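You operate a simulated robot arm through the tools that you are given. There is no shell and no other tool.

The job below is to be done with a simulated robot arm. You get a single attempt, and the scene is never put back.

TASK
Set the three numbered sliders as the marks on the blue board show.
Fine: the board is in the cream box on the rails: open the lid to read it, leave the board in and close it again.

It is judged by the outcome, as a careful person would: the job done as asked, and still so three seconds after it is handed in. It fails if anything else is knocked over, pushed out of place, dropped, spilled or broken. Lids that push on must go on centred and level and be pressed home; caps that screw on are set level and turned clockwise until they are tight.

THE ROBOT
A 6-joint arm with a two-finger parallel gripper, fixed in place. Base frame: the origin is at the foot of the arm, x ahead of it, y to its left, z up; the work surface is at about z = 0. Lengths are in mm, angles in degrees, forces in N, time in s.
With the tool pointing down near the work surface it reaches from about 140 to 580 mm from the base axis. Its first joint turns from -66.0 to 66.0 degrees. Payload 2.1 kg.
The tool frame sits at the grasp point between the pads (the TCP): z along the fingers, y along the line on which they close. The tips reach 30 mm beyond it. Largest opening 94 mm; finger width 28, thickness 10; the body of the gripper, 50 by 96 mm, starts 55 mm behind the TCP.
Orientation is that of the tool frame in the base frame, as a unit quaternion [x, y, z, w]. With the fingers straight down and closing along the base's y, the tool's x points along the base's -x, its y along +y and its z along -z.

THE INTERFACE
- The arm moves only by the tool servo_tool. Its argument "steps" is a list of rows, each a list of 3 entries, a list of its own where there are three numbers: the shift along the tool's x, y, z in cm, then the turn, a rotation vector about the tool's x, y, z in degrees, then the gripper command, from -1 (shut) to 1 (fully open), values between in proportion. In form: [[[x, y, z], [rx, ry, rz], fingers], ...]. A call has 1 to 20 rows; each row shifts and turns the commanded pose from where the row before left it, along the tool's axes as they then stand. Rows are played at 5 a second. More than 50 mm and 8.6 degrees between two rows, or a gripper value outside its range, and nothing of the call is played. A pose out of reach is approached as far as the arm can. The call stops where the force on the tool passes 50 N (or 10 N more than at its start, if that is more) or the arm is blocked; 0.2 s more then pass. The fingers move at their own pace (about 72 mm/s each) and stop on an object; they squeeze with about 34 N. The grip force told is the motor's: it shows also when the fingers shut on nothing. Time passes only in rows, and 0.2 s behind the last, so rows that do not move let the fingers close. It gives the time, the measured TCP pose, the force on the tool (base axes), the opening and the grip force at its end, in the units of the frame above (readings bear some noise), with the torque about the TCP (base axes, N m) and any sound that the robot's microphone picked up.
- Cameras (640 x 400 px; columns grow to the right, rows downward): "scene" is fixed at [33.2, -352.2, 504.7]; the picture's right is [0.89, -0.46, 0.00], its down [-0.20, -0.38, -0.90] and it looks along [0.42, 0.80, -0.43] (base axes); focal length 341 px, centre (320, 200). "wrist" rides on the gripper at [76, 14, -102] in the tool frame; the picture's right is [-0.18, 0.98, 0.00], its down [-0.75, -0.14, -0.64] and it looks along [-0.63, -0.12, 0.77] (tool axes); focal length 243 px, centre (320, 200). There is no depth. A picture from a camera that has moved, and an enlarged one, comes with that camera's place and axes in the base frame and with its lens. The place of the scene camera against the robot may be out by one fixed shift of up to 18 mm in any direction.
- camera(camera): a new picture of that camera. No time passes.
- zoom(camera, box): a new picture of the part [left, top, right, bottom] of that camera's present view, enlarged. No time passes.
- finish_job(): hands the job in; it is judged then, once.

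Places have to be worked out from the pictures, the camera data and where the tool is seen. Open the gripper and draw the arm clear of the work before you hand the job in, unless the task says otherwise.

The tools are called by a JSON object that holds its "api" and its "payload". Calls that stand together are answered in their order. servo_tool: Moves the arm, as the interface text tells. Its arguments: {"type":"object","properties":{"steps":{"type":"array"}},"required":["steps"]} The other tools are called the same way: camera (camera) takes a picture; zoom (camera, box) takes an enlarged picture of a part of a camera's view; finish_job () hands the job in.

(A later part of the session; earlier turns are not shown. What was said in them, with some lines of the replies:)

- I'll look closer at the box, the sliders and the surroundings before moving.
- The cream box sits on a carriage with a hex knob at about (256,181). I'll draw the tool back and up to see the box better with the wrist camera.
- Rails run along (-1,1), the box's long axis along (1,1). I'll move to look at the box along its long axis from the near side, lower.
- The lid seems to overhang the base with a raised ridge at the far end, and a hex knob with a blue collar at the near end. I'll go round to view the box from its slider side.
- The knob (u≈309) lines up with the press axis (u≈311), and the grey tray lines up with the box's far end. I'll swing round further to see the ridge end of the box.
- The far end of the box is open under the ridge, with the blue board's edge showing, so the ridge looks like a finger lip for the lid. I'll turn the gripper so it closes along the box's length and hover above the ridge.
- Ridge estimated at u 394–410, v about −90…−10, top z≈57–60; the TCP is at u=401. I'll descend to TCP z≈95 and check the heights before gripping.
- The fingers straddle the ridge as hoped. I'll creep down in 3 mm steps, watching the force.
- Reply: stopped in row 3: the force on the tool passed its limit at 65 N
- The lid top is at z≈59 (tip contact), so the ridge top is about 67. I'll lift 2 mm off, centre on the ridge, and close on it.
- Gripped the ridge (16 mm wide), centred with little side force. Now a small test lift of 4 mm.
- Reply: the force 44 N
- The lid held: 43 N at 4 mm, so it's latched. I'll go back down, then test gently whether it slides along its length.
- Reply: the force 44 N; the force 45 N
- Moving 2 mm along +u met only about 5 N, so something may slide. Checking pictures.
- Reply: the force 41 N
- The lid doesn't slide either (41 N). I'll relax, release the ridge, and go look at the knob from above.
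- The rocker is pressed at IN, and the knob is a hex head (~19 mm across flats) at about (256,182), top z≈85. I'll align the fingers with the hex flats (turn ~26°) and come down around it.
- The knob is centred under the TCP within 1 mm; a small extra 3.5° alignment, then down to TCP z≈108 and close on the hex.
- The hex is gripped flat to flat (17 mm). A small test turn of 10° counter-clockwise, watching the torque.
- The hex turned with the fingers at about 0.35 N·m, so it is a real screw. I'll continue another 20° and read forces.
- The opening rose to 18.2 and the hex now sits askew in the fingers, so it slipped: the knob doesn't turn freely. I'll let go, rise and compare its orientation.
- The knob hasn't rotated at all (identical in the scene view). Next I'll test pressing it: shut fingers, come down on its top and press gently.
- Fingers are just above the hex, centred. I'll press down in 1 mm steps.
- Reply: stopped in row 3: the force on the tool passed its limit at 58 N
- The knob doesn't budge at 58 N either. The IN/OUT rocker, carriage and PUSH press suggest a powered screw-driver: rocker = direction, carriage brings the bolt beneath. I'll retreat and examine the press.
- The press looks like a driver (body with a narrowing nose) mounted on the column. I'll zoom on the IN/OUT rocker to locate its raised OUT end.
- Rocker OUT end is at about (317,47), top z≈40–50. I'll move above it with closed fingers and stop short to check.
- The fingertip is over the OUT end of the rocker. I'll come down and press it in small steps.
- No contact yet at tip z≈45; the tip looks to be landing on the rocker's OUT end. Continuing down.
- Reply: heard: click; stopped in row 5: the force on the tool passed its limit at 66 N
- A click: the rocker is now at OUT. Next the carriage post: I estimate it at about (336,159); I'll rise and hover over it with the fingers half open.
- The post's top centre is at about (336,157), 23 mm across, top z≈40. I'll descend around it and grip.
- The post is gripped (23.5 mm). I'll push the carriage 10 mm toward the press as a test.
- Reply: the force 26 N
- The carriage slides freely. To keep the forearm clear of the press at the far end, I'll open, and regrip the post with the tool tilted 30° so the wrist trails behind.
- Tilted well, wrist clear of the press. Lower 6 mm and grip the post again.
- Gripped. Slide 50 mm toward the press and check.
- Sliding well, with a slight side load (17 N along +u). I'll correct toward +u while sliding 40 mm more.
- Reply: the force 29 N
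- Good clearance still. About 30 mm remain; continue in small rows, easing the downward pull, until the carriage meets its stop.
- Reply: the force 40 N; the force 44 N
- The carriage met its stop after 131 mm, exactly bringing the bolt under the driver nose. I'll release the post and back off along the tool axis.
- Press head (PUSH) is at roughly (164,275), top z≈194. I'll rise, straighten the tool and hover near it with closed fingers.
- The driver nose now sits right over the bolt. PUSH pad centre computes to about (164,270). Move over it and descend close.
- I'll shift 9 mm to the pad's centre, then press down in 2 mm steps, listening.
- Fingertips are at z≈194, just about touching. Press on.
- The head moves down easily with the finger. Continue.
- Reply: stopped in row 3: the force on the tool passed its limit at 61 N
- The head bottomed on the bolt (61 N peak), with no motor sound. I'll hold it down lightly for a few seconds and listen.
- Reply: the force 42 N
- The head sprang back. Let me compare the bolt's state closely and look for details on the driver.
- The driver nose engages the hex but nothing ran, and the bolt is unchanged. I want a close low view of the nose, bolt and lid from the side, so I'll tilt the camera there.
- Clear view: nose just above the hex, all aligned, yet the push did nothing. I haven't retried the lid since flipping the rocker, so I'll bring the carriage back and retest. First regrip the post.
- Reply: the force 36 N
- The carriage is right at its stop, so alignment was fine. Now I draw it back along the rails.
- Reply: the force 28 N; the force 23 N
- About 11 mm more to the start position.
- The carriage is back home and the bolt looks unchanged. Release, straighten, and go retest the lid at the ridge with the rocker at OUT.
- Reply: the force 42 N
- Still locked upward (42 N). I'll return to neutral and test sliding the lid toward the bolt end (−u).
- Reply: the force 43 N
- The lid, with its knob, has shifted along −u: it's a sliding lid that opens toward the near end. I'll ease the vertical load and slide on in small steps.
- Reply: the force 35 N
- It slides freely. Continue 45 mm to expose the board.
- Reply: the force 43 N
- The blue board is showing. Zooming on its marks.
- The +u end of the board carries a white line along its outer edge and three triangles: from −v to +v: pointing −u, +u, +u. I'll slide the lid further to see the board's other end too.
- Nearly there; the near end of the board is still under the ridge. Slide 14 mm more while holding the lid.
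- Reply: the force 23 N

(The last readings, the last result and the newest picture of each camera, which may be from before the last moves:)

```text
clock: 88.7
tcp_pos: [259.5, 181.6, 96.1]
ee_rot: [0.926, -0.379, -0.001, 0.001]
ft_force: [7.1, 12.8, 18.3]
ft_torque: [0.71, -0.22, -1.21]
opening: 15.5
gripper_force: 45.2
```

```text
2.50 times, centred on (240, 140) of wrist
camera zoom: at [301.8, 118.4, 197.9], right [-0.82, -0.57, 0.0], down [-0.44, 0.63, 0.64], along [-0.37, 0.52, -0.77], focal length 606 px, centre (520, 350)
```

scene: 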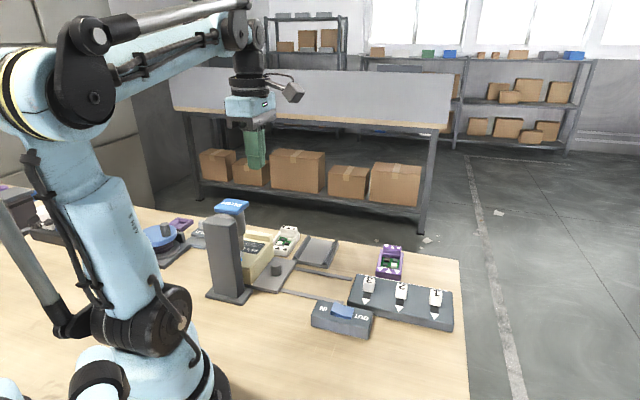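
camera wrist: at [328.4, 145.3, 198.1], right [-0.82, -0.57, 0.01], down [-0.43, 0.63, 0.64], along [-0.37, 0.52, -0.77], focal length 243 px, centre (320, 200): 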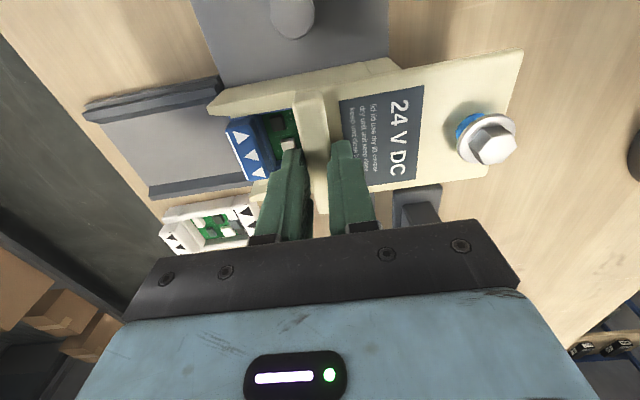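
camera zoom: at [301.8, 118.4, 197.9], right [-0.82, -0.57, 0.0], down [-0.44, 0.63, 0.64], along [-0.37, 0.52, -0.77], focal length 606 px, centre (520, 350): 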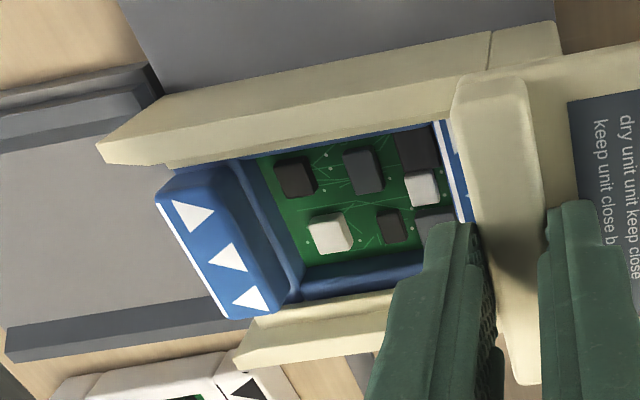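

The lid reached its stop. A second white line is visible at the board's other end; let me zoom there, and compare how the other boards mark both ends.

{"api": "zoom", "payload": {"camera": "wrist", "box": [290, 100, 350, 160]}}

{"api": "zoom", "payload": {"camera": "scene", "box": [370, 235, 415, 285]}}

{"api": "zoom", "payload": {"camera": "wrist", "box": [180, 90, 270, 200]}}

```text
6.67 times, centred on (320, 130) of wrist
camera zoom: at [301.8, 118.4, 197.9], right [-0.82, -0.57, 0.0], down [-0.44, 0.63, 0.64], along [-0.37, 0.52, -0.77], focal length 1618 px, centre (320, 667)
```

zoom: 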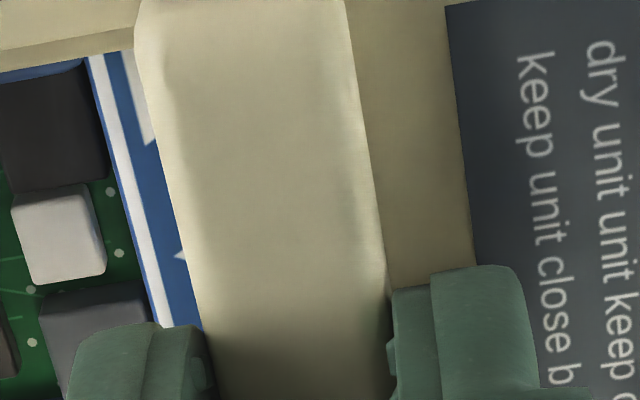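

```text
8.00 times, centred on (392, 260) of scene
camera zoom: at [33.2, -352.2, 504.7], right [0.89, -0.46, 0.0], down [-0.2, -0.38, -0.9], along [0.42, 0.8, -0.43], focal length 2728 px, centre (-260, -280)
```

zoom: 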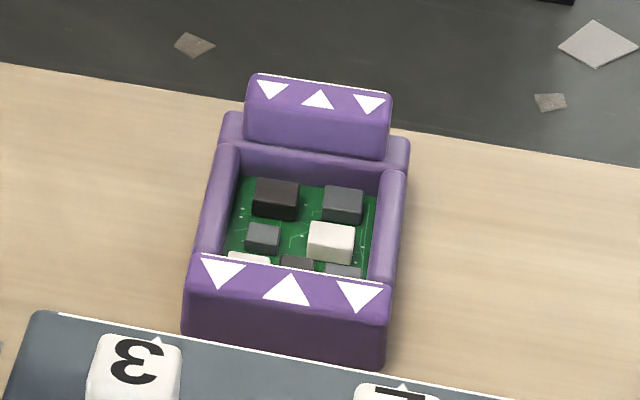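

```text
3.64 times, centred on (225, 145) of wrist
camera zoom: at [301.8, 118.4, 197.9], right [-0.82, -0.57, 0.0], down [-0.44, 0.63, 0.64], along [-0.37, 0.52, -0.77], focal length 882 px, centre (666, 400)
```

zoom: 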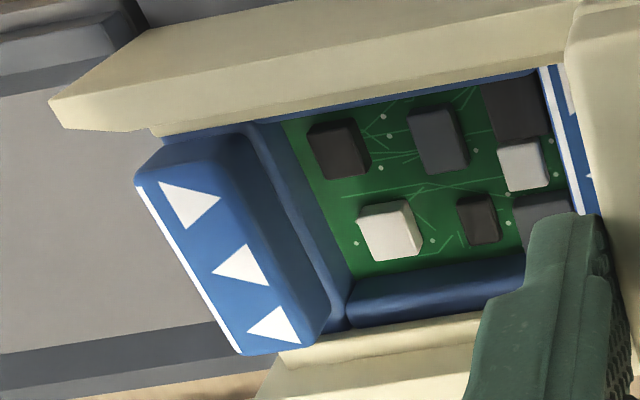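

Both ends carry the same marks relative to the line: in −v→+v order (sliders 1,2,3): 1 away from the line (−u), 2 and 3 toward the line (+u); the slider board's line is likewise on its +u edge. Now slide the lid closed.

{"api": "servo_tool", "payload": {"steps": [[[0, -0.3, 0], [0, 0, 0], -1], [[0, -0.5, 0.03], [0, 0, 0], -1], [[0, -0.5, 0.03], [0, 0, 0], -1], [[0, -0.5, 0], [0, 0, 0], -1], [[0, -0.5, 0], [0, 0, 0], -1], [[0, -0.5, 0], [0, 0, 0], -1], [[0, -0.5, 0], [0, 0, 0], -1], [[0, -0.5, 0], [0, 0, 0], -1], [[0, -0.5, 0], [0, 0, 0], -1], [[0, 0, 0], [0, 0, 0], -1]]}}

{"api": "zoom", "payload": {"camera": "scene", "box": [240, 210, 350, 310]}}

```text
clock: 90.9
tcp_pos: [289.0, 210.3, 92.5]
ee_rot: [0.926, -0.379, 0.0, 0.003]
ft_force: [-5.4, 5.1, 40.7]
ft_torque: [0.47, -0.11, -1.16]
opening: 15.6
gripper_force: 44.9
```

```text
4.00 times, centred on (295, 260) of scene
camera zoom: at [33.1, -352.3, 504.6], right [0.89, -0.46, 0.0], down [-0.2, -0.38, -0.9], along [0.42, 0.8, -0.43], focal length 1364 px, centre (420, -40)
```

zoom: 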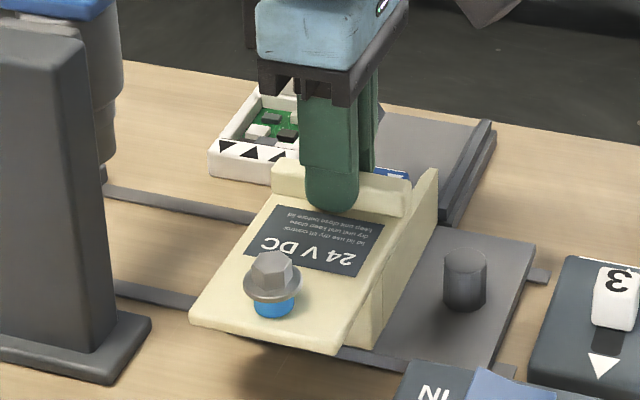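

{"api": "servo_tool", "payload": {"steps": [[[0, -0.5, -0.05], [0, 0, 0], -1], [[0, -0.5, 0], [0, 0, 0], -1], [[0, -0.5, 0], [0, 0, 0], -1], [[0, -0.5, 0], [0, 0, 0], -1], [[0, -0.5, 0], [0, 0, 0], -1], [[0, -0.5, 0], [0, 0, 0], -1], [[0, -0.5, 0], [0, 0, 0], -1], [[0, -0.5, 0], [0, 0, 0], -1], [[0, -0.4, 0], [0, 0, 0], -1], [[0, 0, 0], [0, 0, 0], -1]]}}

{"api": "zoom", "payload": {"camera": "scene", "box": [250, 220, 350, 310]}}

```text
clock: 93.1
tcp_pos: [319.2, 242.0, 92.9]
ee_rot: [0.926, -0.378, 0.0, 0.004]
ft_force: [0.8, -1.4, -35.0]
ft_torque: [-0.13, -0.61, -1.19]
opening: 15.9
gripper_force: 45.1
```

```text
4.44 times, centred on (300, 265) of scene
camera zoom: at [33.4, -352.1, 504.8], right [0.89, -0.46, 0.0], down [-0.2, -0.38, -0.9], along [0.42, 0.8, -0.43], focal length 1516 px, centre (409, -89)
```

zoom: 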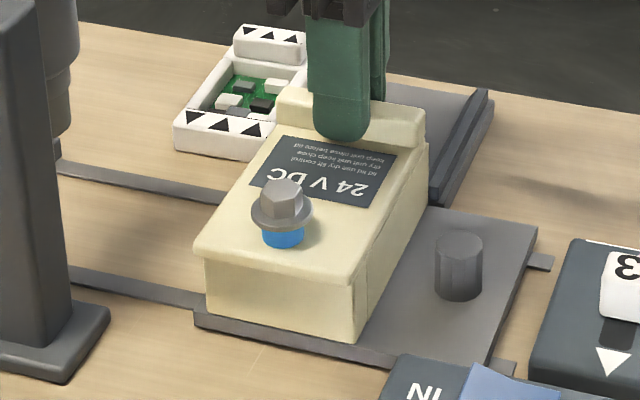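

About 5 mm left; finish in small steps until it firmly meets the stop.

{"api": "servo_tool", "payload": {"steps": [[[0, -0.2, 0.06], [0, 0, 0], -1], [[0, -0.2, 0], [0, 0, 0], -1], [[0, -0.15, 0], [0, 0, 0], -1], [[0, -0.1, 0], [0, 0, 0], -1], [[0, 0, 0], [0, 0, 0], -1]]}}

{"api": "zoom", "payload": {"camera": "scene", "box": [250, 220, 350, 310]}}

```text
clock: 94.3
tcp_pos: [323.2, 247.7, 93.2]
ee_rot: [0.926, -0.378, 0.0, 0.003]
ft_force: [1.5, -1.3, -3.1]
ft_torque: [0.17, -0.25, -1.19]
opening: 15.4
gripper_force: 44.8
```

```text
4.44 times, centred on (300, 265) of scene
camera zoom: at [33.2, -352.2, 504.7], right [0.89, -0.46, 0.0], down [-0.2, -0.38, -0.9], along [0.42, 0.8, -0.43], focal length 1516 px, centre (409, -89)
```

zoom: 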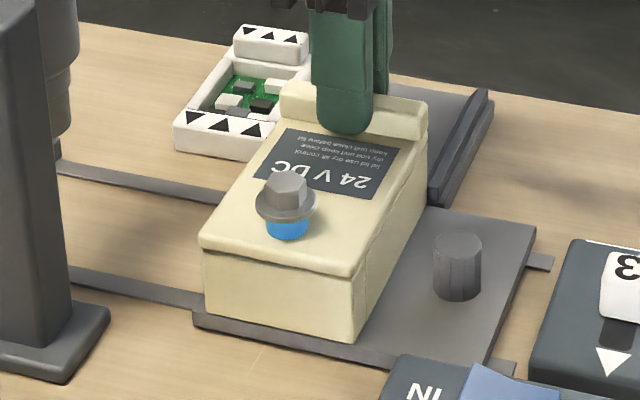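

{"api": "servo_tool", "payload": {"steps": [[[0, -0.1, 0], [0, 0, 0], -1], [[0, -0.1, 0], [0, 0, 0], -1], [[0, -0.1, 0], [0, 0, 0], -1], [[0, 0, 0], [0, 0, 0], -1]]}}

```text
clock: 95.3
tcp_pos: [324.0, 246.6, 93.3]
ee_rot: [0.925, -0.38, -0.004, 0.008]
ft_force: [-25.4, -26.0, 12.4]
ft_torque: [-0.15, 0.16, -1.15]
opening: 15.7
gripper_force: 44.5
```

The lid is home against its stop (36 N). Release, rise, and move above slider 3.

{"api": "servo_tool", "payload": {"steps": [[[0, 0.15, 0], [0, 0, 0], -1], [[0, 0, 0], [0, 0, 0], -0.4], [[0, 0, 0], [0, 0, 0], 0], [[0, 0, -3], [0, 0, 0], 0], [[0, 0, -3], [0, 0, 0], 0], [[0, 0, -2], [0, 0, 0], 0], [[3.06, 1.27, 0], [0, 0, 0], 0], [[3.06, 1.27, 0], [0, 0, 0], 0], [[3.06, 1.27, 0], [0, 0, 0], 0], [[3.06, 1.27, 0], [0, 0, 0], 0], [[3.06, 1.27, 0], [0, 0, 0], 0], [[0, 0, 0], [0, 0, 0], 0]]}}

{"api": "camera", "payload": {"camera": "wrist"}}

{"api": "zoom", "payload": {"camera": "wrist", "box": [220, 20, 420, 180]}}

{"api": "camera", "payload": {"camera": "scene"}}

{"api": "zoom", "payload": {"camera": "scene", "box": [250, 220, 350, 310]}}

```text
clock: 97.9
tcp_pos: [391.7, 97.9, 173.5]
ee_rot: [0.925, -0.379, -0.001, 0.004]
ft_force: [-0.8, -0.2, -0.4]
ft_torque: [-0.04, -0.02, 0.0]
opening: 47.0
gripper_force: 0.1
```

```text
taken
camera wrist: at [434.4, 35.6, 276.4], right [-0.82, -0.57, 0.01], down [-0.44, 0.63, 0.64], along [-0.37, 0.52, -0.77], focal length 243 px, centre (320, 200)
```

wrist: 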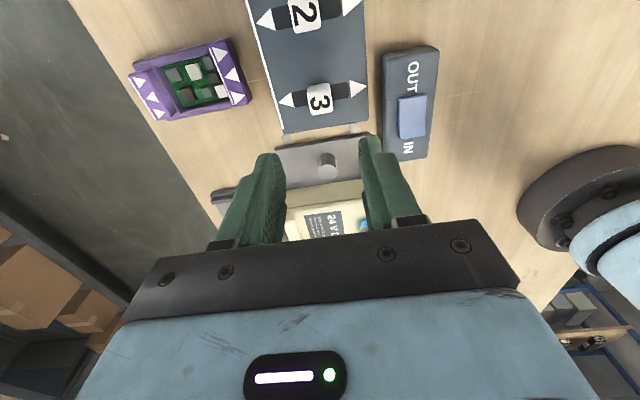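

```text
2.50 times, centred on (320, 100) of wrist
camera zoom: at [434.4, 35.6, 276.4], right [-0.82, -0.57, 0.01], down [-0.44, 0.63, 0.64], along [-0.37, 0.52, -0.77], focal length 606 px, centre (320, 450)
```

zoom: 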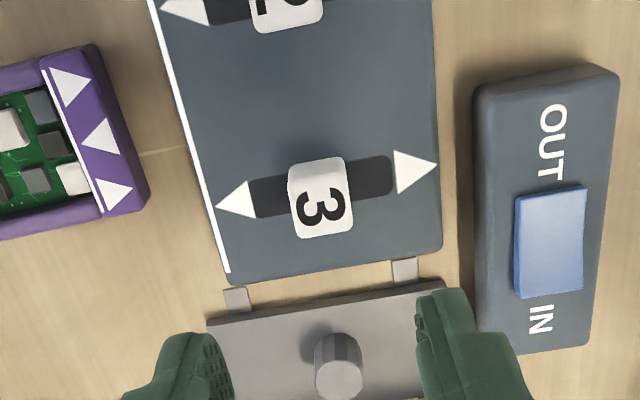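

```text
taken
```

scene: 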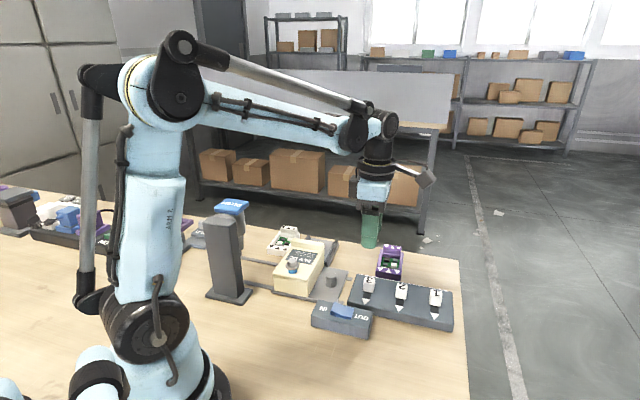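

```text
4.44 times, centred on (300, 265) of scene
camera zoom: at [33.2, -352.2, 504.7], right [0.89, -0.46, 0.0], down [-0.2, -0.38, -0.9], along [0.42, 0.8, -0.43], focal length 1516 px, centre (409, -89)
```

zoom: 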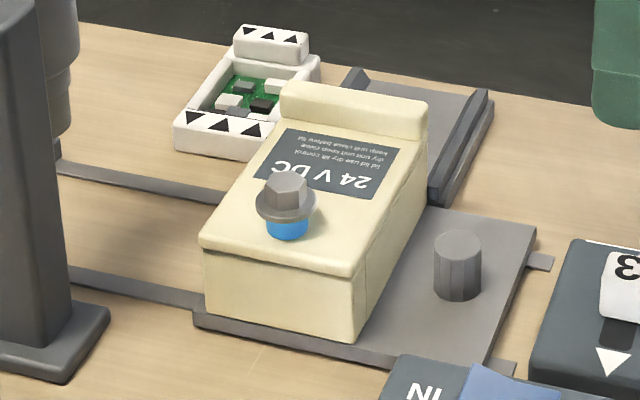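

Lid closed and everything in place. Slider 3's knob is about under the TCP (393,97). Descend to tip z≈62 and check from the scene camera.

{"api": "servo_tool", "payload": {"steps": [[[0, 0, 3], [0, 0, 0], 0], [[0, 0, 3], [0, 0, 0], 0], [[0, 0, 2], [0, 0, 0], 0], [[0, 0, 0], [0, 0, 0], 0]]}}

{"api": "zoom", "payload": {"camera": "wrist", "box": [220, 60, 420, 220]}}

{"api": "zoom", "payload": {"camera": "scene", "box": [330, 230, 430, 330]}}

```text
clock: 98.9
tcp_pos: [389.6, 96.4, 96.1]
ee_rot: [0.925, -0.379, -0.001, 0.003]
ft_force: [0.7, -0.4, 0.5]
ft_torque: [0.02, 0.02, -0.01]
opening: 47.0
gripper_force: 0.0
```

```text
2.50 times, centred on (320, 140) of wrist
camera zoom: at [433.4, 34.1, 197.5], right [-0.82, -0.57, 0.01], down [-0.44, 0.63, 0.64], along [-0.37, 0.52, -0.77], focal length 606 px, centre (320, 350)
```

zoom: 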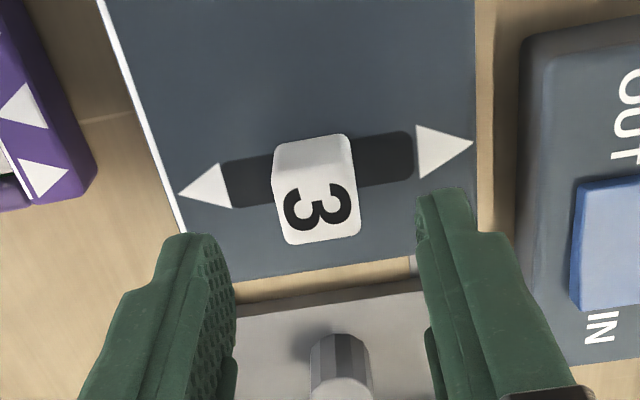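

```text
4.00 times, centred on (380, 280) of scene
camera zoom: at [33.2, -352.2, 504.7], right [0.89, -0.46, 0.0], down [-0.2, -0.38, -0.9], along [0.42, 0.8, -0.43], focal length 1364 px, centre (80, -120)
```

zoom: 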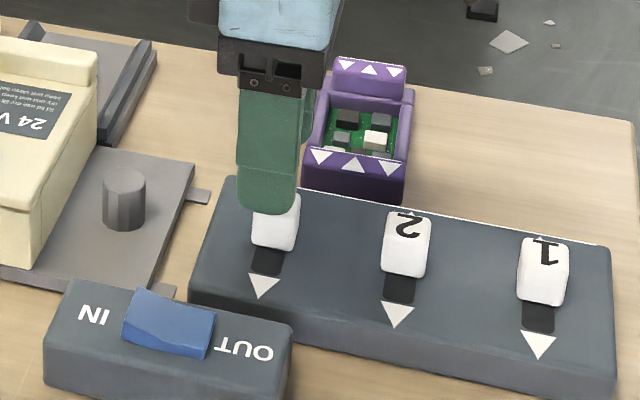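

Fingers straddle knob 3 nicely. Lower carefully to just above the board surface.

{"api": "servo_tool", "payload": {"steps": [[[0, 0, 1], [0, 0, 0], 0], [[0, 0, 0.6], [0, 0, 0], 0], [[0, 0, 0.3], [0, 0, 0], 0], [[0, 0, 0.2], [0, 0, 0], 0], [[0, 0, 0.2], [0, 0, 0], 0], [[0, 0, 0], [0, 0, 0], 0]]}}

{"api": "zoom", "payload": {"camera": "scene", "box": [340, 255, 400, 315]}}

{"api": "zoom", "payload": {"camera": "wrist", "box": [220, 60, 420, 220]}}

```text
clock: 100.3
tcp_pos: [389.3, 94.1, 70.3]
ee_rot: [0.926, -0.379, -0.001, 0.005]
ft_force: [0.4, 0.1, 0.2]
ft_torque: [0.02, 0.03, -0.02]
opening: 47.1
gripper_force: 0.1
```

```text
6.67 times, centred on (370, 285) of scene
camera zoom: at [33.2, -352.2, 504.7], right [0.89, -0.46, 0.0], down [-0.2, -0.38, -0.9], along [0.42, 0.8, -0.43], focal length 2273 px, centre (-13, -367)
```

zoom: 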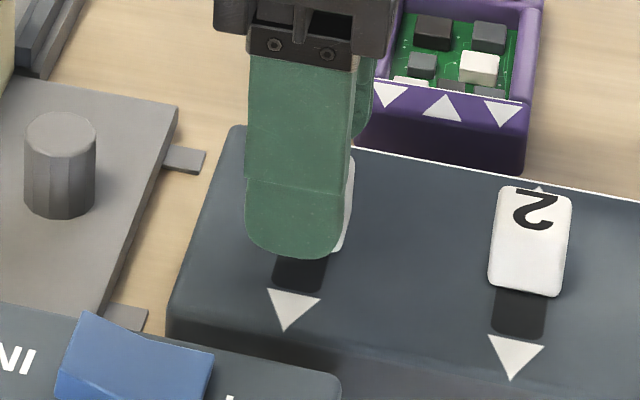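

```text
2.50 times, centred on (320, 140) of wrist
camera zoom: at [433.2, 33.0, 173.5], right [-0.82, -0.57, 0.01], down [-0.44, 0.63, 0.64], along [-0.37, 0.52, -0.77], focal length 606 px, centre (320, 350)
```

zoom: 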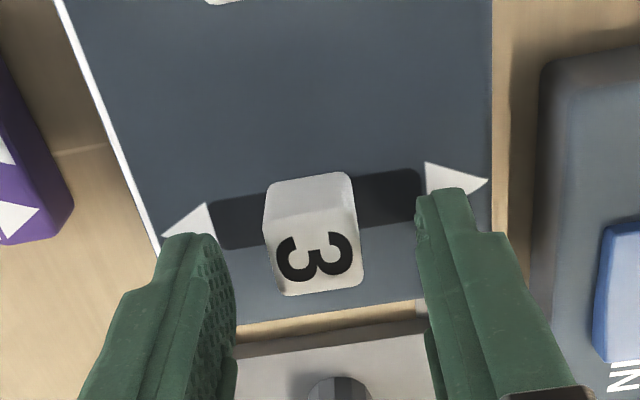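

Tips at z≈40, around the knob. Close on it, then slide toward +u (the line) until it stops.

{"api": "servo_tool", "payload": {"steps": [[[0, 0, 0.2], [0, 0, 0], 0], [[0, 0, 0], [0, 0, 0], -0.3], [[0, 0, 0], [0, 0, 0], -0.5], [[0, 0, 0], [0, 0, 0], -0.7], [[0, 0, 0], [0, 0, 0], -0.7]]}}

{"api": "servo_tool", "payload": {"steps": [[[0, -0.3, 0], [0, 0, 0], -0.7], [[0, -0.3, 0], [0, 0, 0], -0.7], [[0, -0.3, 0], [0, 0, 0], -0.7], [[0, 0, 0], [0, 0, 0], -0.7]]}}

{"api": "zoom", "payload": {"camera": "wrist", "box": [220, 60, 420, 220]}}

{"api": "zoom", "payload": {"camera": "scene", "box": [330, 230, 470, 340]}}

```text
clock: 101.5
tcp_pos: [389.8, 96.0, 69.7]
ee_rot: [0.925, -0.38, 0.0, 0.004]
ft_force: [-0.2, 1.3, -1.4]
ft_torque: [0.09, -0.36, -0.84]
opening: 21.7
gripper_force: 45.0
```

```text
clock: 102.5
tcp_pos: [396.4, 101.5, 69.6]
ee_rot: [0.926, -0.378, -0.002, 0.004]
ft_force: [-2.4, 3.1, 21.2]
ft_torque: [0.71, 0.41, -0.74]
opening: 21.5
gripper_force: 44.9
```

```text
2.50 times, centred on (320, 140) of wrist
camera zoom: at [439.2, 39.5, 171.8], right [-0.82, -0.57, 0.01], down [-0.44, 0.63, 0.64], along [-0.37, 0.52, -0.77], focal length 606 px, centre (320, 350)
```

zoom: 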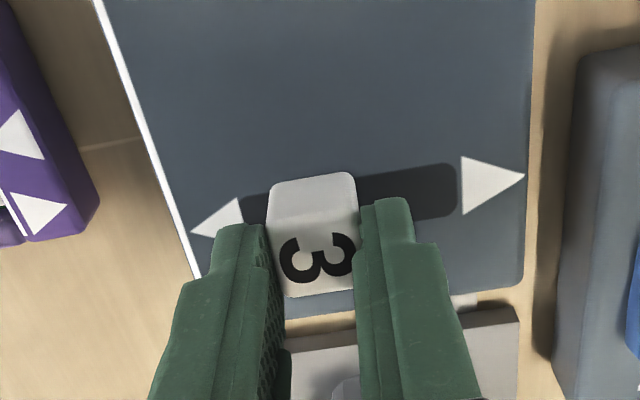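

```text
3.64 times, centred on (400, 285) of scene
camera zoom: at [33.2, -352.2, 504.7], right [0.89, -0.46, 0.0], down [-0.2, -0.38, -0.9], along [0.42, 0.8, -0.43], focal length 1240 px, centre (29, -109)
```

zoom: 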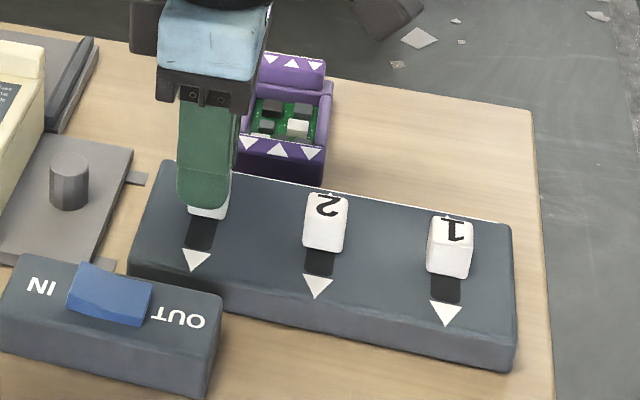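

Slider 3 moves smoothly. Continue to the stop.

{"api": "servo_tool", "payload": {"steps": [[[0, -0.3, -0.04], [0, 0, 0], -0.7], [[0, -0.2, 0], [0, 0, 0], -0.7], [[0, -0.2, 0], [0, 0, 0], -0.7], [[0, -0.2, 0], [0, 0, 0], -0.7], [[0, 0, 0], [0, 0, 0], -0.7]]}}

{"api": "zoom", "payload": {"camera": "wrist", "box": [220, 60, 420, 220]}}

```text
clock: 103.7
tcp_pos: [401.7, 107.7, 68.5]
ee_rot: [0.925, -0.379, -0.002, 0.006]
ft_force: [-20.5, 4.9, 9.3]
ft_torque: [-0.25, -0.04, -0.86]
opening: 21.4
gripper_force: 44.7
```

```text
2.50 times, centred on (320, 140) of wrist
camera zoom: at [445.6, 45.5, 171.7], right [-0.82, -0.57, 0.01], down [-0.43, 0.63, 0.64], along [-0.37, 0.52, -0.77], focal length 606 px, centre (320, 350)
```

zoom: 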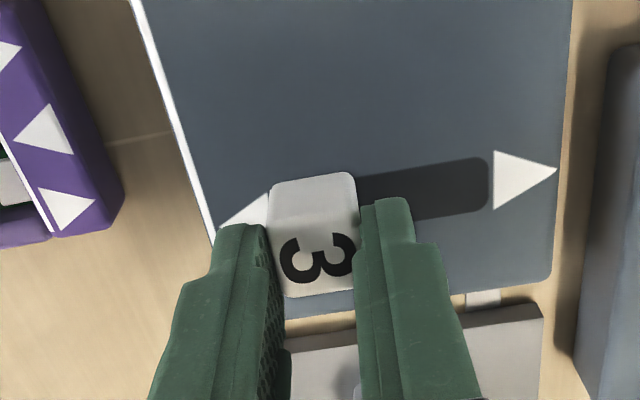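

{"api": "servo_tool", "payload": {"steps": [[[0, -0.1, 0], [0, 0, 0], -0.7], [[0, -0.1, 0], [0, 0, 0], -0.7], [[0, 0, 0], [0, 0, 0], -0.7]]}}

```text
clock: 104.5
tcp_pos: [402.1, 108.6, 70.0]
ee_rot: [0.925, -0.38, -0.004, 0.007]
ft_force: [-27.8, -12.3, 31.8]
ft_torque: [0.0, 0.68, -0.75]
opening: 21.8
gripper_force: 44.7
```

Slider 3 is at its +u stop. Release slightly, rise, and move over slider 2.

{"api": "servo_tool", "payload": {"steps": [[[0, 0.15, 0], [0, 0, 0], -0.7], [[0, 0, 0], [0, 0, 0], -0.35], [[0, 0, 0], [0, 0, 0], -0.35], [[0, 0, -2], [0, 0, 0], -0.35], [[0, 0, -2], [0, 0, 0], 0], [[2.2, 0.6, 0], [0, 0, 0], 0], [[2.2, 0.6, 0], [0, 0, 0], 0], [[2.2, 0.6, 0], [0, 0, 0], 0], [[0, 0, 0], [0, 0, 0], 0]]}}

{"api": "zoom", "payload": {"camera": "wrist", "box": [220, 20, 420, 220]}}

{"api": "zoom", "payload": {"camera": "scene", "box": [330, 230, 470, 340]}}

```text
clock: 106.5
tcp_pos: [437.7, 48.4, 109.4]
ee_rot: [0.926, -0.378, -0.001, 0.005]
ft_force: [-0.9, -0.5, 1.0]
ft_torque: [-0.01, 0.02, -0.03]
opening: 47.0
gripper_force: 0.2
```

```text
2.00 times, centred on (320, 120) of wrist
camera zoom: at [480.9, -13.0, 211.9], right [-0.82, -0.57, 0.01], down [-0.44, 0.63, 0.64], along [-0.37, 0.52, -0.77], focal length 485 px, centre (320, 360)
```

zoom: 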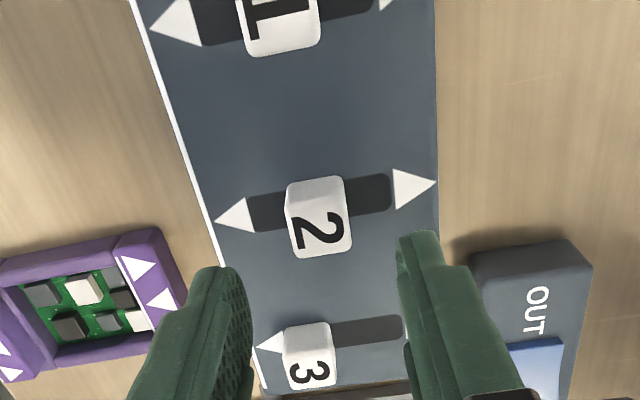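

```text
3.64 times, centred on (400, 285) of scene
camera zoom: at [33.2, -352.2, 504.7], right [0.89, -0.46, 0.0], down [-0.2, -0.38, -0.9], along [0.42, 0.8, -0.43], focal length 1240 px, centre (29, -109)
```

zoom: 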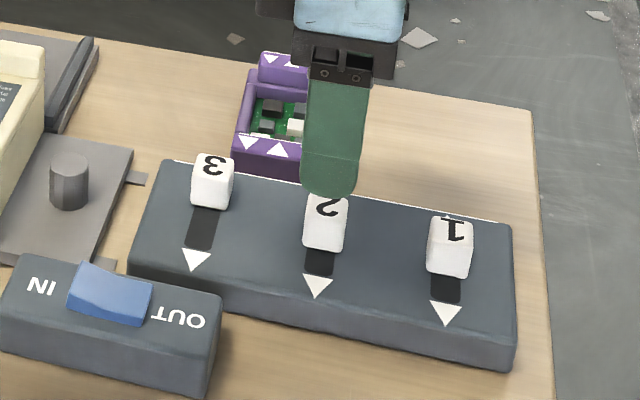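

Slider 3 is set. Slider 2 is right below; descend, grip, and slide to +u.

{"api": "servo_tool", "payload": {"steps": [[[0.15, 0, 2], [0, 0, 0], 0], [[0, 0, 1.2], [0, 0, 0], 0], [[0, 0, 0.5], [0, 0, 0], 0], [[0, 0, 0.25], [0, 0, 0], 0], [[0, 0, 0], [0, 0, 0], -0.3], [[0, 0, 0], [0, 0, 0], -0.5], [[0, 0, 0], [0, 0, 0], -0.7], [[0, 0, 0], [0, 0, 0], -0.7]]}}

{"api": "servo_tool", "payload": {"steps": [[[0, -0.3, 0], [0, 0, 0], -0.7], [[0, -0.3, 0], [0, 0, 0], -0.7], [[0, -0.3, 0], [0, 0, 0], -0.7], [[0, -0.3, 0], [0, 0, 0], -0.7], [[0, -0.2, 0], [0, 0, 0], -0.7], [[0, 0, 0], [0, 0, 0], -0.7]]}}

{"api": "zoom", "payload": {"camera": "wrist", "box": [220, 60, 420, 220]}}

```text
clock: 108.3
tcp_pos: [437.8, 48.6, 69.8]
ee_rot: [0.925, -0.38, 0.0, 0.004]
ft_force: [0.8, 1.3, -5.9]
ft_torque: [0.13, -0.3, -0.85]
opening: 21.2
gripper_force: 44.7
```

```text
clock: 109.7
tcp_pos: [447.1, 58.7, 68.6]
ee_rot: [0.925, -0.379, -0.002, 0.004]
ft_force: [-4.5, 7.7, -35.4]
ft_torque: [-0.01, -0.41, -0.91]
opening: 21.4
gripper_force: 44.8
```

```text
2.50 times, centred on (320, 140) of wrist
camera zoom: at [491.2, -3.9, 172.4], right [-0.82, -0.57, 0.01], down [-0.44, 0.63, 0.64], along [-0.37, 0.52, -0.77], focal length 606 px, centre (320, 350)
```

zoom: 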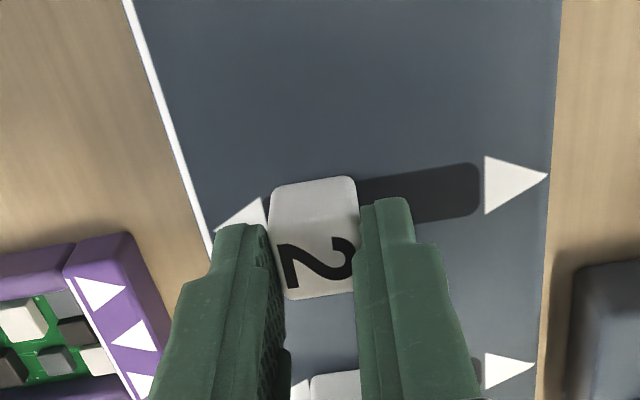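

{"api": "servo_tool", "payload": {"steps": [[[0, -0.15, 0.04], [0, 0, 0], -0.7], [[0, -0.15, 0], [0, 0, 0], -0.7], [[0, -0.1, 0], [0, 0, 0], -0.7], [[0, 0, 0], [0, 0, 0], -0.7]]}}

{"api": "zoom", "payload": {"camera": "wrist", "box": [220, 60, 420, 220]}}

```text
clock: 110.7
tcp_pos: [449.6, 60.3, 70.2]
ee_rot: [0.925, -0.379, -0.003, 0.006]
ft_force: [-21.0, -0.8, 5.5]
ft_torque: [0.19, 0.33, -0.82]
opening: 21.7
gripper_force: 45.0
```

```text
2.50 times, centred on (320, 140) of wrist
camera zoom: at [493.2, -2.0, 172.4], right [-0.82, -0.57, 0.01], down [-0.43, 0.64, 0.64], along [-0.37, 0.52, -0.77], focal length 606 px, centre (320, 350)
```

zoom: 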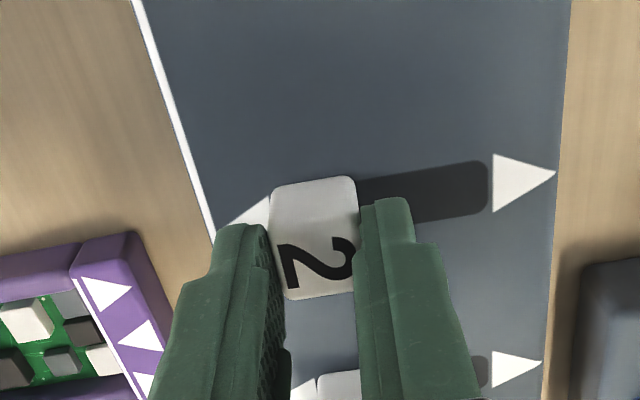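

{"api": "servo_tool", "payload": {"steps": [[[0, -0.1, 0], [0, 0, 0], -0.7], [[0, 0, 0], [0, 0, 0], -0.7]]}}

{"api": "servo_tool", "payload": {"steps": [[[0, 0.15, 0], [0, 0, 0], -0.7], [[0, 0, 0], [0, 0, 0], -0.35], [[0, 0, 0], [0, 0, 0], -0.35], [[0, 0, -2], [0, 0, 0], -0.35], [[0, 0, -2], [0, 0, 0], 0], [[2.2, 0.55, 0], [0, 0, 0], 0], [[2.2, 0.55, 0], [0, 0, 0], 0], [[2.2, 0.55, 0], [0, 0, 0], 0], [[0, 0, 0], [0, 0, 0], 0]]}}

{"api": "zoom", "payload": {"camera": "wrist", "box": [220, 20, 420, 220]}}

{"api": "zoom", "payload": {"camera": "scene", "box": [330, 230, 470, 340]}}

```text
clock: 111.3
tcp_pos: [449.3, 60.5, 69.2]
ee_rot: [0.925, -0.38, -0.004, 0.007]
ft_force: [-24.2, -11.4, 29.9]
ft_torque: [-0.2, 0.52, -0.71]
opening: 21.5
gripper_force: 44.7
```

```text
clock: 113.3
tcp_pos: [486.2, 2.2, 110.9]
ee_rot: [0.925, -0.379, -0.001, 0.005]
ft_force: [0.5, -0.3, 0.3]
ft_torque: [-0.05, -0.03, 0.02]
opening: 47.0
gripper_force: 0.0
```

```text
2.00 times, centred on (320, 120) of wrist
camera zoom: at [529.4, -59.1, 213.8], right [-0.82, -0.57, 0.01], down [-0.44, 0.63, 0.64], along [-0.37, 0.52, -0.77], focal length 485 px, centre (320, 360)
```

zoom: 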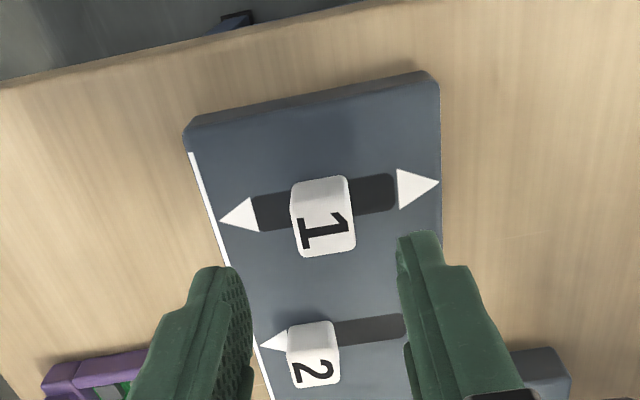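

```text
3.64 times, centred on (400, 285) of scene
camera zoom: at [33.2, -352.2, 504.7], right [0.89, -0.46, 0.0], down [-0.2, -0.38, -0.9], along [0.42, 0.8, -0.43], focal length 1240 px, centre (29, -109)
```

zoom: 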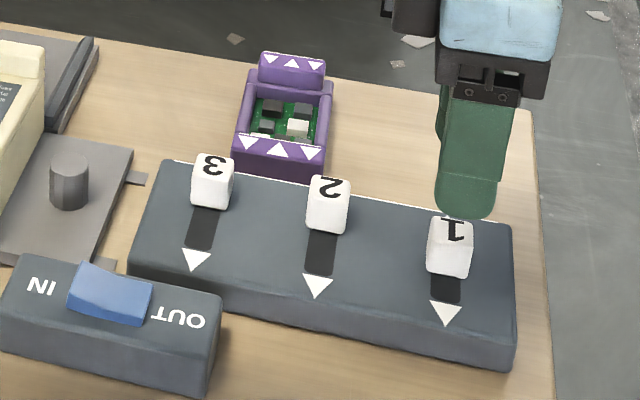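

Sliders 3 and 2 are set. Grip slider 1 and move it to −u (away from the line).

{"api": "servo_tool", "payload": {"steps": [[[0.1, 0, 2], [0, 0, 0], 0], [[0, 0, 1.2], [0, 0, 0], 0], [[0, 0, 0.6], [0, 0, 0], 0], [[0, 0, 0.3], [0, 0, 0], 0], [[0, 0, 0], [0, 0, 0], -0.3], [[0, 0, 0], [0, 0, 0], -0.5], [[0, 0, 0], [0, 0, 0], -0.7], [[0, 0, 0], [0, 0, 0], -0.7]]}}

{"api": "servo_tool", "payload": {"steps": [[[0, 0.3, 0], [0, 0, 0], -0.7], [[0, 0.3, 0], [0, 0, 0], -0.7], [[0, 0.3, 0], [0, 0, 0], -0.7], [[0, 0.3, 0], [0, 0, 0], -0.7], [[0, 0.2, 0], [0, 0, 0], -0.7], [[0, 0, 0], [0, 0, 0], -0.7]]}}

{"api": "zoom", "payload": {"camera": "wrist", "box": [220, 60, 420, 220]}}

```text
clock: 115.1
tcp_pos: [486.8, 2.2, 68.2]
ee_rot: [0.926, -0.379, -0.001, 0.004]
ft_force: [-1.0, 0.1, -3.1]
ft_torque: [0.07, -0.09, -0.72]
opening: 21.9
gripper_force: 44.7
```

```text
clock: 116.5
tcp_pos: [476.4, -7.6, 67.8]
ee_rot: [0.925, -0.379, -0.001, 0.004]
ft_force: [-5.3, 3.2, -2.9]
ft_torque: [0.17, -0.17, -0.8]
opening: 21.5
gripper_force: 45.3
```

```text
2.50 times, centred on (320, 140) of wrist
camera zoom: at [519.9, -70.6, 171.6], right [-0.82, -0.57, 0.01], down [-0.43, 0.63, 0.64], along [-0.37, 0.52, -0.77], focal length 606 px, centre (320, 350)
```

zoom: 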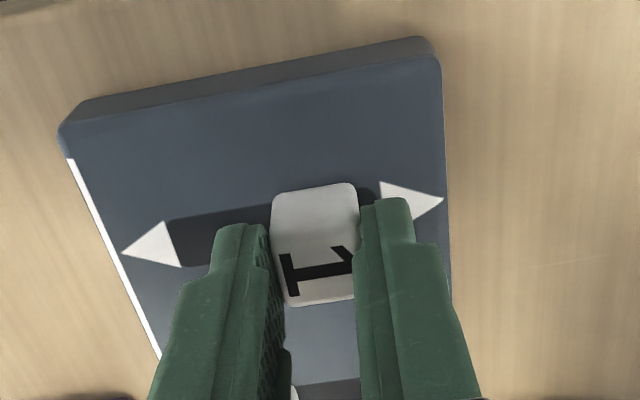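

{"api": "servo_tool", "payload": {"steps": [[[0, 0.15, 0], [0, 0, 0], -0.7], [[0, 0.15, 0], [0, 0, 0], -0.7], [[0, 0.15, 0], [0, 0, 0], -0.7], [[0, 0.1, 0], [0, 0, 0], -0.7], [[0, 0, 0], [0, 0, 0], -0.7]]}}

{"api": "zoom", "payload": {"camera": "wrist", "box": [220, 60, 420, 220]}}

```text
clock: 117.7
tcp_pos: [474.3, -10.9, 69.1]
ee_rot: [0.926, -0.378, 0.001, 0.002]
ft_force: [20.3, 13.5, -16.6]
ft_torque: [0.68, -0.71, -0.95]
opening: 21.4
gripper_force: 45.3
```

```text
2.50 times, centred on (320, 140) of wrist
camera zoom: at [516.8, -73.1, 171.9], right [-0.82, -0.57, 0.0], down [-0.44, 0.63, 0.64], along [-0.37, 0.52, -0.77], focal length 606 px, centre (320, 350)
```

zoom: 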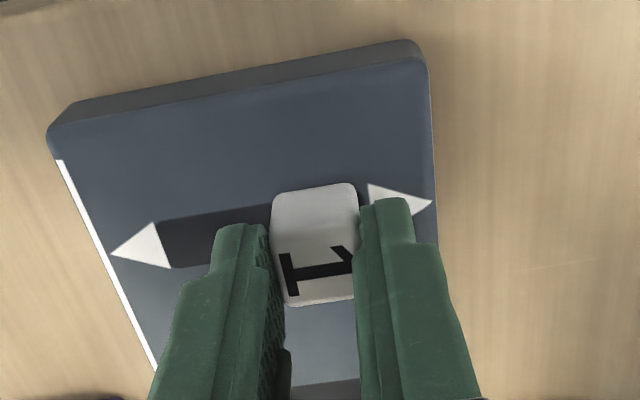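

Slider 1 is at its −u stop. Release and rise; then I'll return the IN/OUT rocker to IN as I found it.

{"api": "servo_tool", "payload": {"steps": [[[0, -0.15, 0], [0, 0, 0], -0.7], [[0, 0, 0], [0, 0, 0], -0.35], [[0, 0, 0], [0, 0, 0], -0.35], [[0, 0, -2], [0, 0, 0], -0.35], [[0, 0, -2], [0, 0, 0], -0.5], [[0, 0, -2], [0, 0, 0], -1], [[-3.7, 1.39, 0], [0, 0, 0], -1], [[-3.7, 1.39, 0], [0, 0, 0], -1], [[-3.7, 1.39, 0], [0, 0, 0], -1], [[-3.7, 1.39, 0], [0, 0, 0], -1], [[-3.7, 1.39, 0], [0, 0, 0], -1], [[0, 0, 0], [0, 0, 0], -1]]}}

{"api": "zoom", "payload": {"camera": "scene", "box": [300, 220, 470, 350]}}

{"api": "camera", "payload": {"camera": "wrist"}}

```text
clock: 120.3
tcp_pos: [292.7, 67.8, 128.0]
ee_rot: [0.926, -0.378, -0.001, 0.004]
ft_force: [-0.4, 0.3, -0.2]
ft_torque: [0.01, 0.02, 0.04]
opening: 0.2
gripper_force: 32.4
```

```text
3.08 times, centred on (385, 285) of scene
camera zoom: at [33.2, -352.2, 504.7], right [0.89, -0.46, 0.0], down [-0.2, -0.38, -0.9], along [0.42, 0.8, -0.43], focal length 1049 px, centre (120, -62)
```

zoom: 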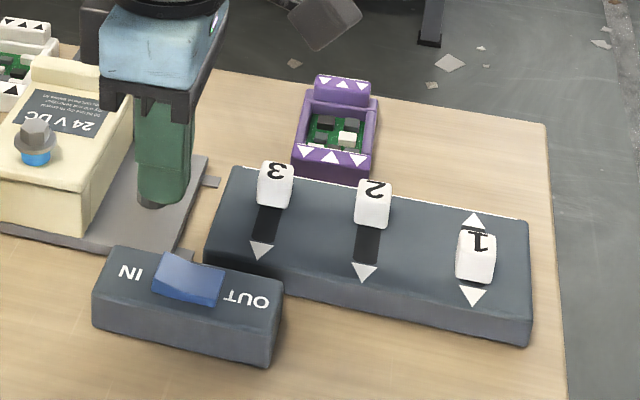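

```text
taken
camera wrist: at [335.7, 5.4, 230.1], right [-0.82, -0.57, 0.01], down [-0.44, 0.63, 0.64], along [-0.37, 0.52, -0.77], focal length 243 px, centre (320, 200)
```

wrist: 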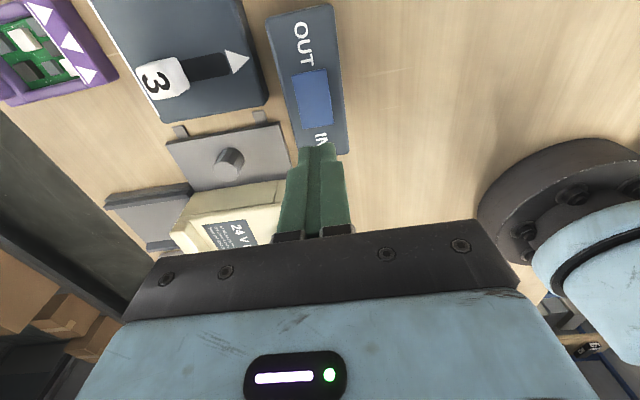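

I'll shift 5 mm to land on the rocker's IN half and press down.

{"api": "servo_tool", "payload": {"steps": [[[0.5, -0.35, 2], [0, 0, 0], -1], [[0, 0, 2], [0, 0, 0], -1], [[0, 0, 1], [0, 0, 0], -1], [[0, 0, 0.3], [0, 0, 0], -1], [[0, 0, 0], [0, 0, 0], -1]]}}

{"api": "zoom", "payload": {"camera": "scene", "box": [300, 270, 400, 350]}}

{"api": "zoom", "payload": {"camera": "wrist", "box": [220, 40, 420, 220]}}

```text
clock: 121.5
tcp_pos: [298.7, 69.0, 75.4]
ee_rot: [0.926, -0.378, 0.0, 0.005]
ft_force: [0.2, -0.2, 0.0]
ft_torque: [-0.01, 0.0, 0.01]
opening: 0.0
gripper_force: 32.1
```

```text
5.00 times, centred on (350, 310) of scene
camera zoom: at [33.2, -352.2, 504.7], right [0.89, -0.46, 0.0], down [-0.2, -0.38, -0.9], along [0.42, 0.8, -0.43], focal length 1705 px, centre (170, -350)
```

zoom: 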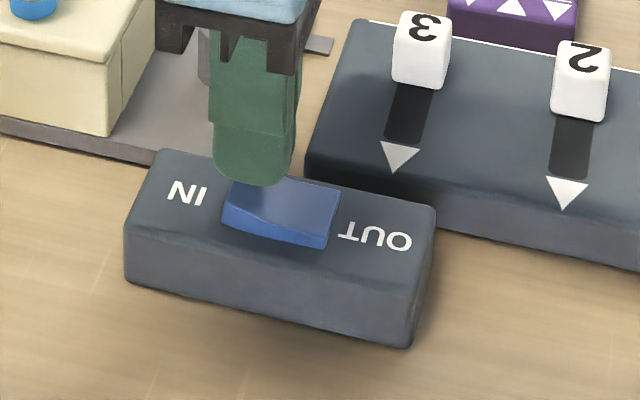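

```text
2.22 times, centred on (320, 130) of wrist
camera zoom: at [342.5, 5.9, 178.7], right [-0.82, -0.57, 0.01], down [-0.44, 0.63, 0.64], along [-0.37, 0.52, -0.77], focal length 539 px, centre (320, 356)
```

zoom: 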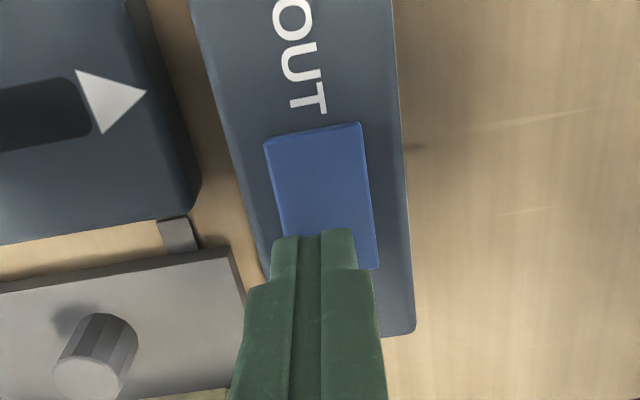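

{"api": "servo_tool", "payload": {"steps": [[[0, 0.35, 0], [0, 0, 0], -1], [[0, 0, 0.2], [0, 0, 0], -1], [[0, 0, 0.2], [0, 0, 0], -1], [[0, 0, 0.2], [0, 0, 0], -1], [[0, 0, 0.2], [0, 0, 0], -1], [[0, 0, 0.15], [0, 0, 0], -1], [[0, 0, 0.15], [0, 0, 0], -1], [[0, 0, 0], [0, 0, 0], -1]]}}

{"api": "zoom", "payload": {"camera": "scene", "box": [300, 270, 400, 350]}}

```text
clock: 122.7
tcp_pos: [296.8, 65.7, 69.9]
ee_rot: [0.926, -0.378, -0.002, 0.004]
ft_force: [-1.0, 1.1, 13.3]
ft_torque: [-0.03, -0.17, -0.04]
opening: 0.0
gripper_force: 33.7
heard: click
stopped in row 6: the force on the tool passed its limit at 66 N (the readings are from after the stop); the commanded pose is now the measured one
```

```text
5.00 times, centred on (350, 310) of scene
camera zoom: at [33.2, -352.2, 504.7], right [0.89, -0.46, 0.0], down [-0.2, -0.38, -0.9], along [0.42, 0.8, -0.43], focal length 1705 px, centre (170, -350)
```

zoom: 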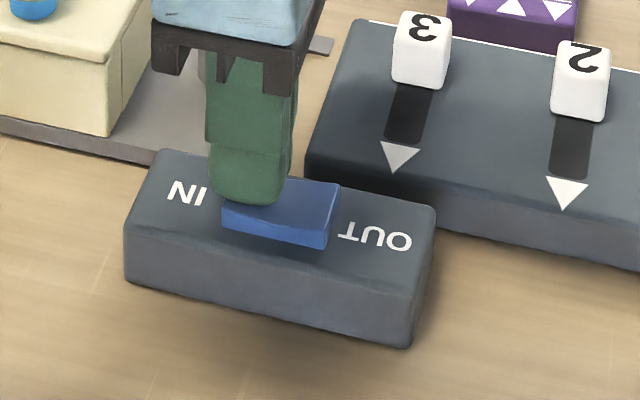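

The rocker clicked back to IN. Rise clear, open the gripper, and check everything.

{"api": "servo_tool", "payload": {"steps": [[[0, 0, -3], [0, 0, 0], -1], [[0, 0, -4], [0, 0, 0], -0.5], [[0, 0, -4], [0, 0, 0], 0.5], [[0, 0, -4], [0, 0, 0], 1], [[2, 0, -3], [0, 0, 0], 1], [[3, 0, 0], [0, 0, 0], 1], [[3, 0, 0], [0, 0, 0], 1], [[0, 0, 0], [0, 0, 0], 1]]}}

{"api": "camera", "payload": {"camera": "scene"}}

{"api": "camera", "payload": {"camera": "wrist"}}

{"api": "zoom", "payload": {"camera": "scene", "box": [300, 230, 460, 350]}}

{"api": "zoom", "payload": {"camera": "scene", "box": [200, 190, 360, 310]}}

```text
clock: 124.5
tcp_pos: [355.0, 12.3, 249.0]
ee_rot: [0.926, -0.377, -0.002, 0.004]
ft_force: [-0.6, -0.1, -0.2]
ft_torque: [-0.02, 0.01, -0.02]
opening: 94.1
gripper_force: 0.0
```

```text
taken
```

scene: 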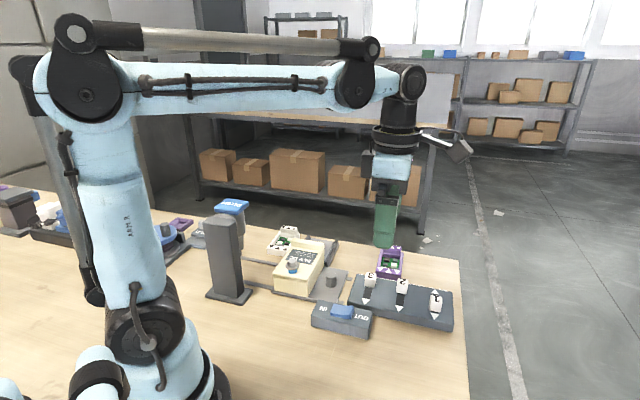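

```text
taken
camera wrist: at [398.8, -51.1, 353.2], right [-0.82, -0.57, 0.01], down [-0.43, 0.63, 0.64], along [-0.37, 0.52, -0.77], focal length 243 px, centre (320, 200)
```

wrist: 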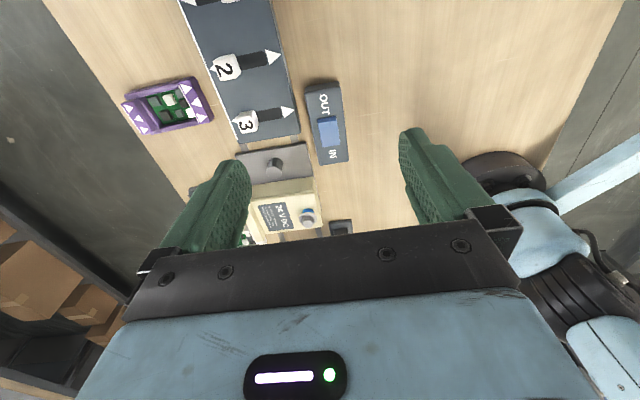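

```text
3.33 times, centred on (380, 290) of scene
camera zoom: at [33.2, -352.2, 504.7], right [0.89, -0.46, 0.0], down [-0.2, -0.38, -0.9], along [0.42, 0.8, -0.43], focal length 1137 px, centre (120, -100)
```

zoom: 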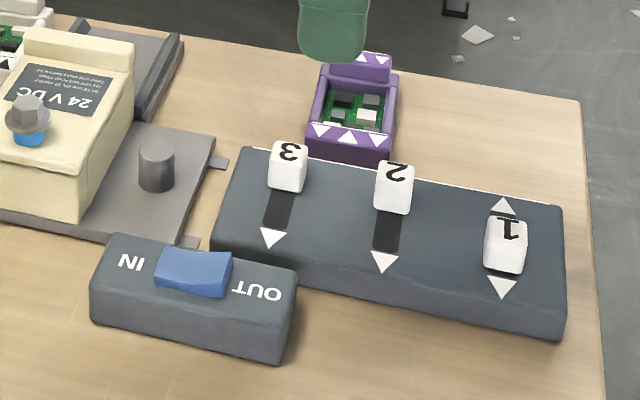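

```text
3.33 times, centred on (280, 250) of scene
camera zoom: at [33.2, -352.2, 504.7], right [0.89, -0.46, 0.0], down [-0.2, -0.38, -0.9], along [0.42, 0.8, -0.43], focal length 1137 px, centre (453, 33)
```

zoom: 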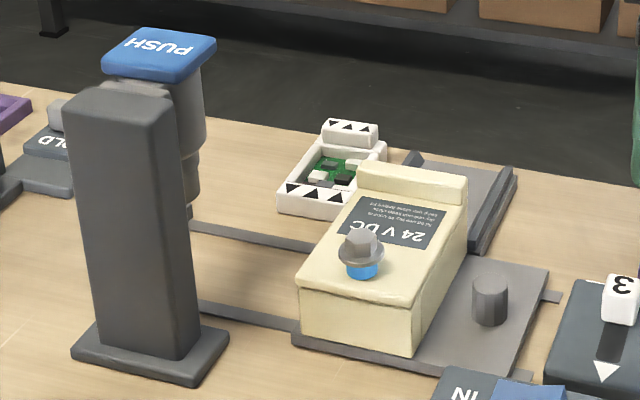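

Sliders 2 and 3 are at the line side and slider 1 at the opposite end, matching the blue board. The lid is closed, and the carriage and rocker are back as they started. The gripper is open and clear, so I'm handing in.

{"api": "finish_job", "payload": {}}

```text
The job is handed in.
```

I set the three sliders to match the blue board's marks and handed the job in; I haven't had a result back.

- **Sliders:** The board has a white line along one edge, and so does the slider board, on the same side. Sliders 2 and 3 are pushed to their stops toward the line. Slider 1 is pushed to its stop away from it.
- **Box:** The lid turned out to slide toward the bolt end. I slid it open to read the board and left the board inside. I then slid the lid back until it met its stop; afterwards the box looked the same as at the start.
- **Other things I moved while working out the lid:**
  - I flipped the IN/OUT rocker to OUT and later back to IN.
  - I ran the carriage along the rails to the PUSH head and back to its starting place.
  - I pressed the PUSH head once with no visible effect, and it sprang back.
  - I tried to turn and press the hex bolt; it didn't move.
  - A few contacts peaked at 58–66 N, over the 50 N stop limit; nothing looked damaged afterwards.

In the last pictures nothing else in view had been knocked over or shifted. The gripper is open and the arm is clear of the work.
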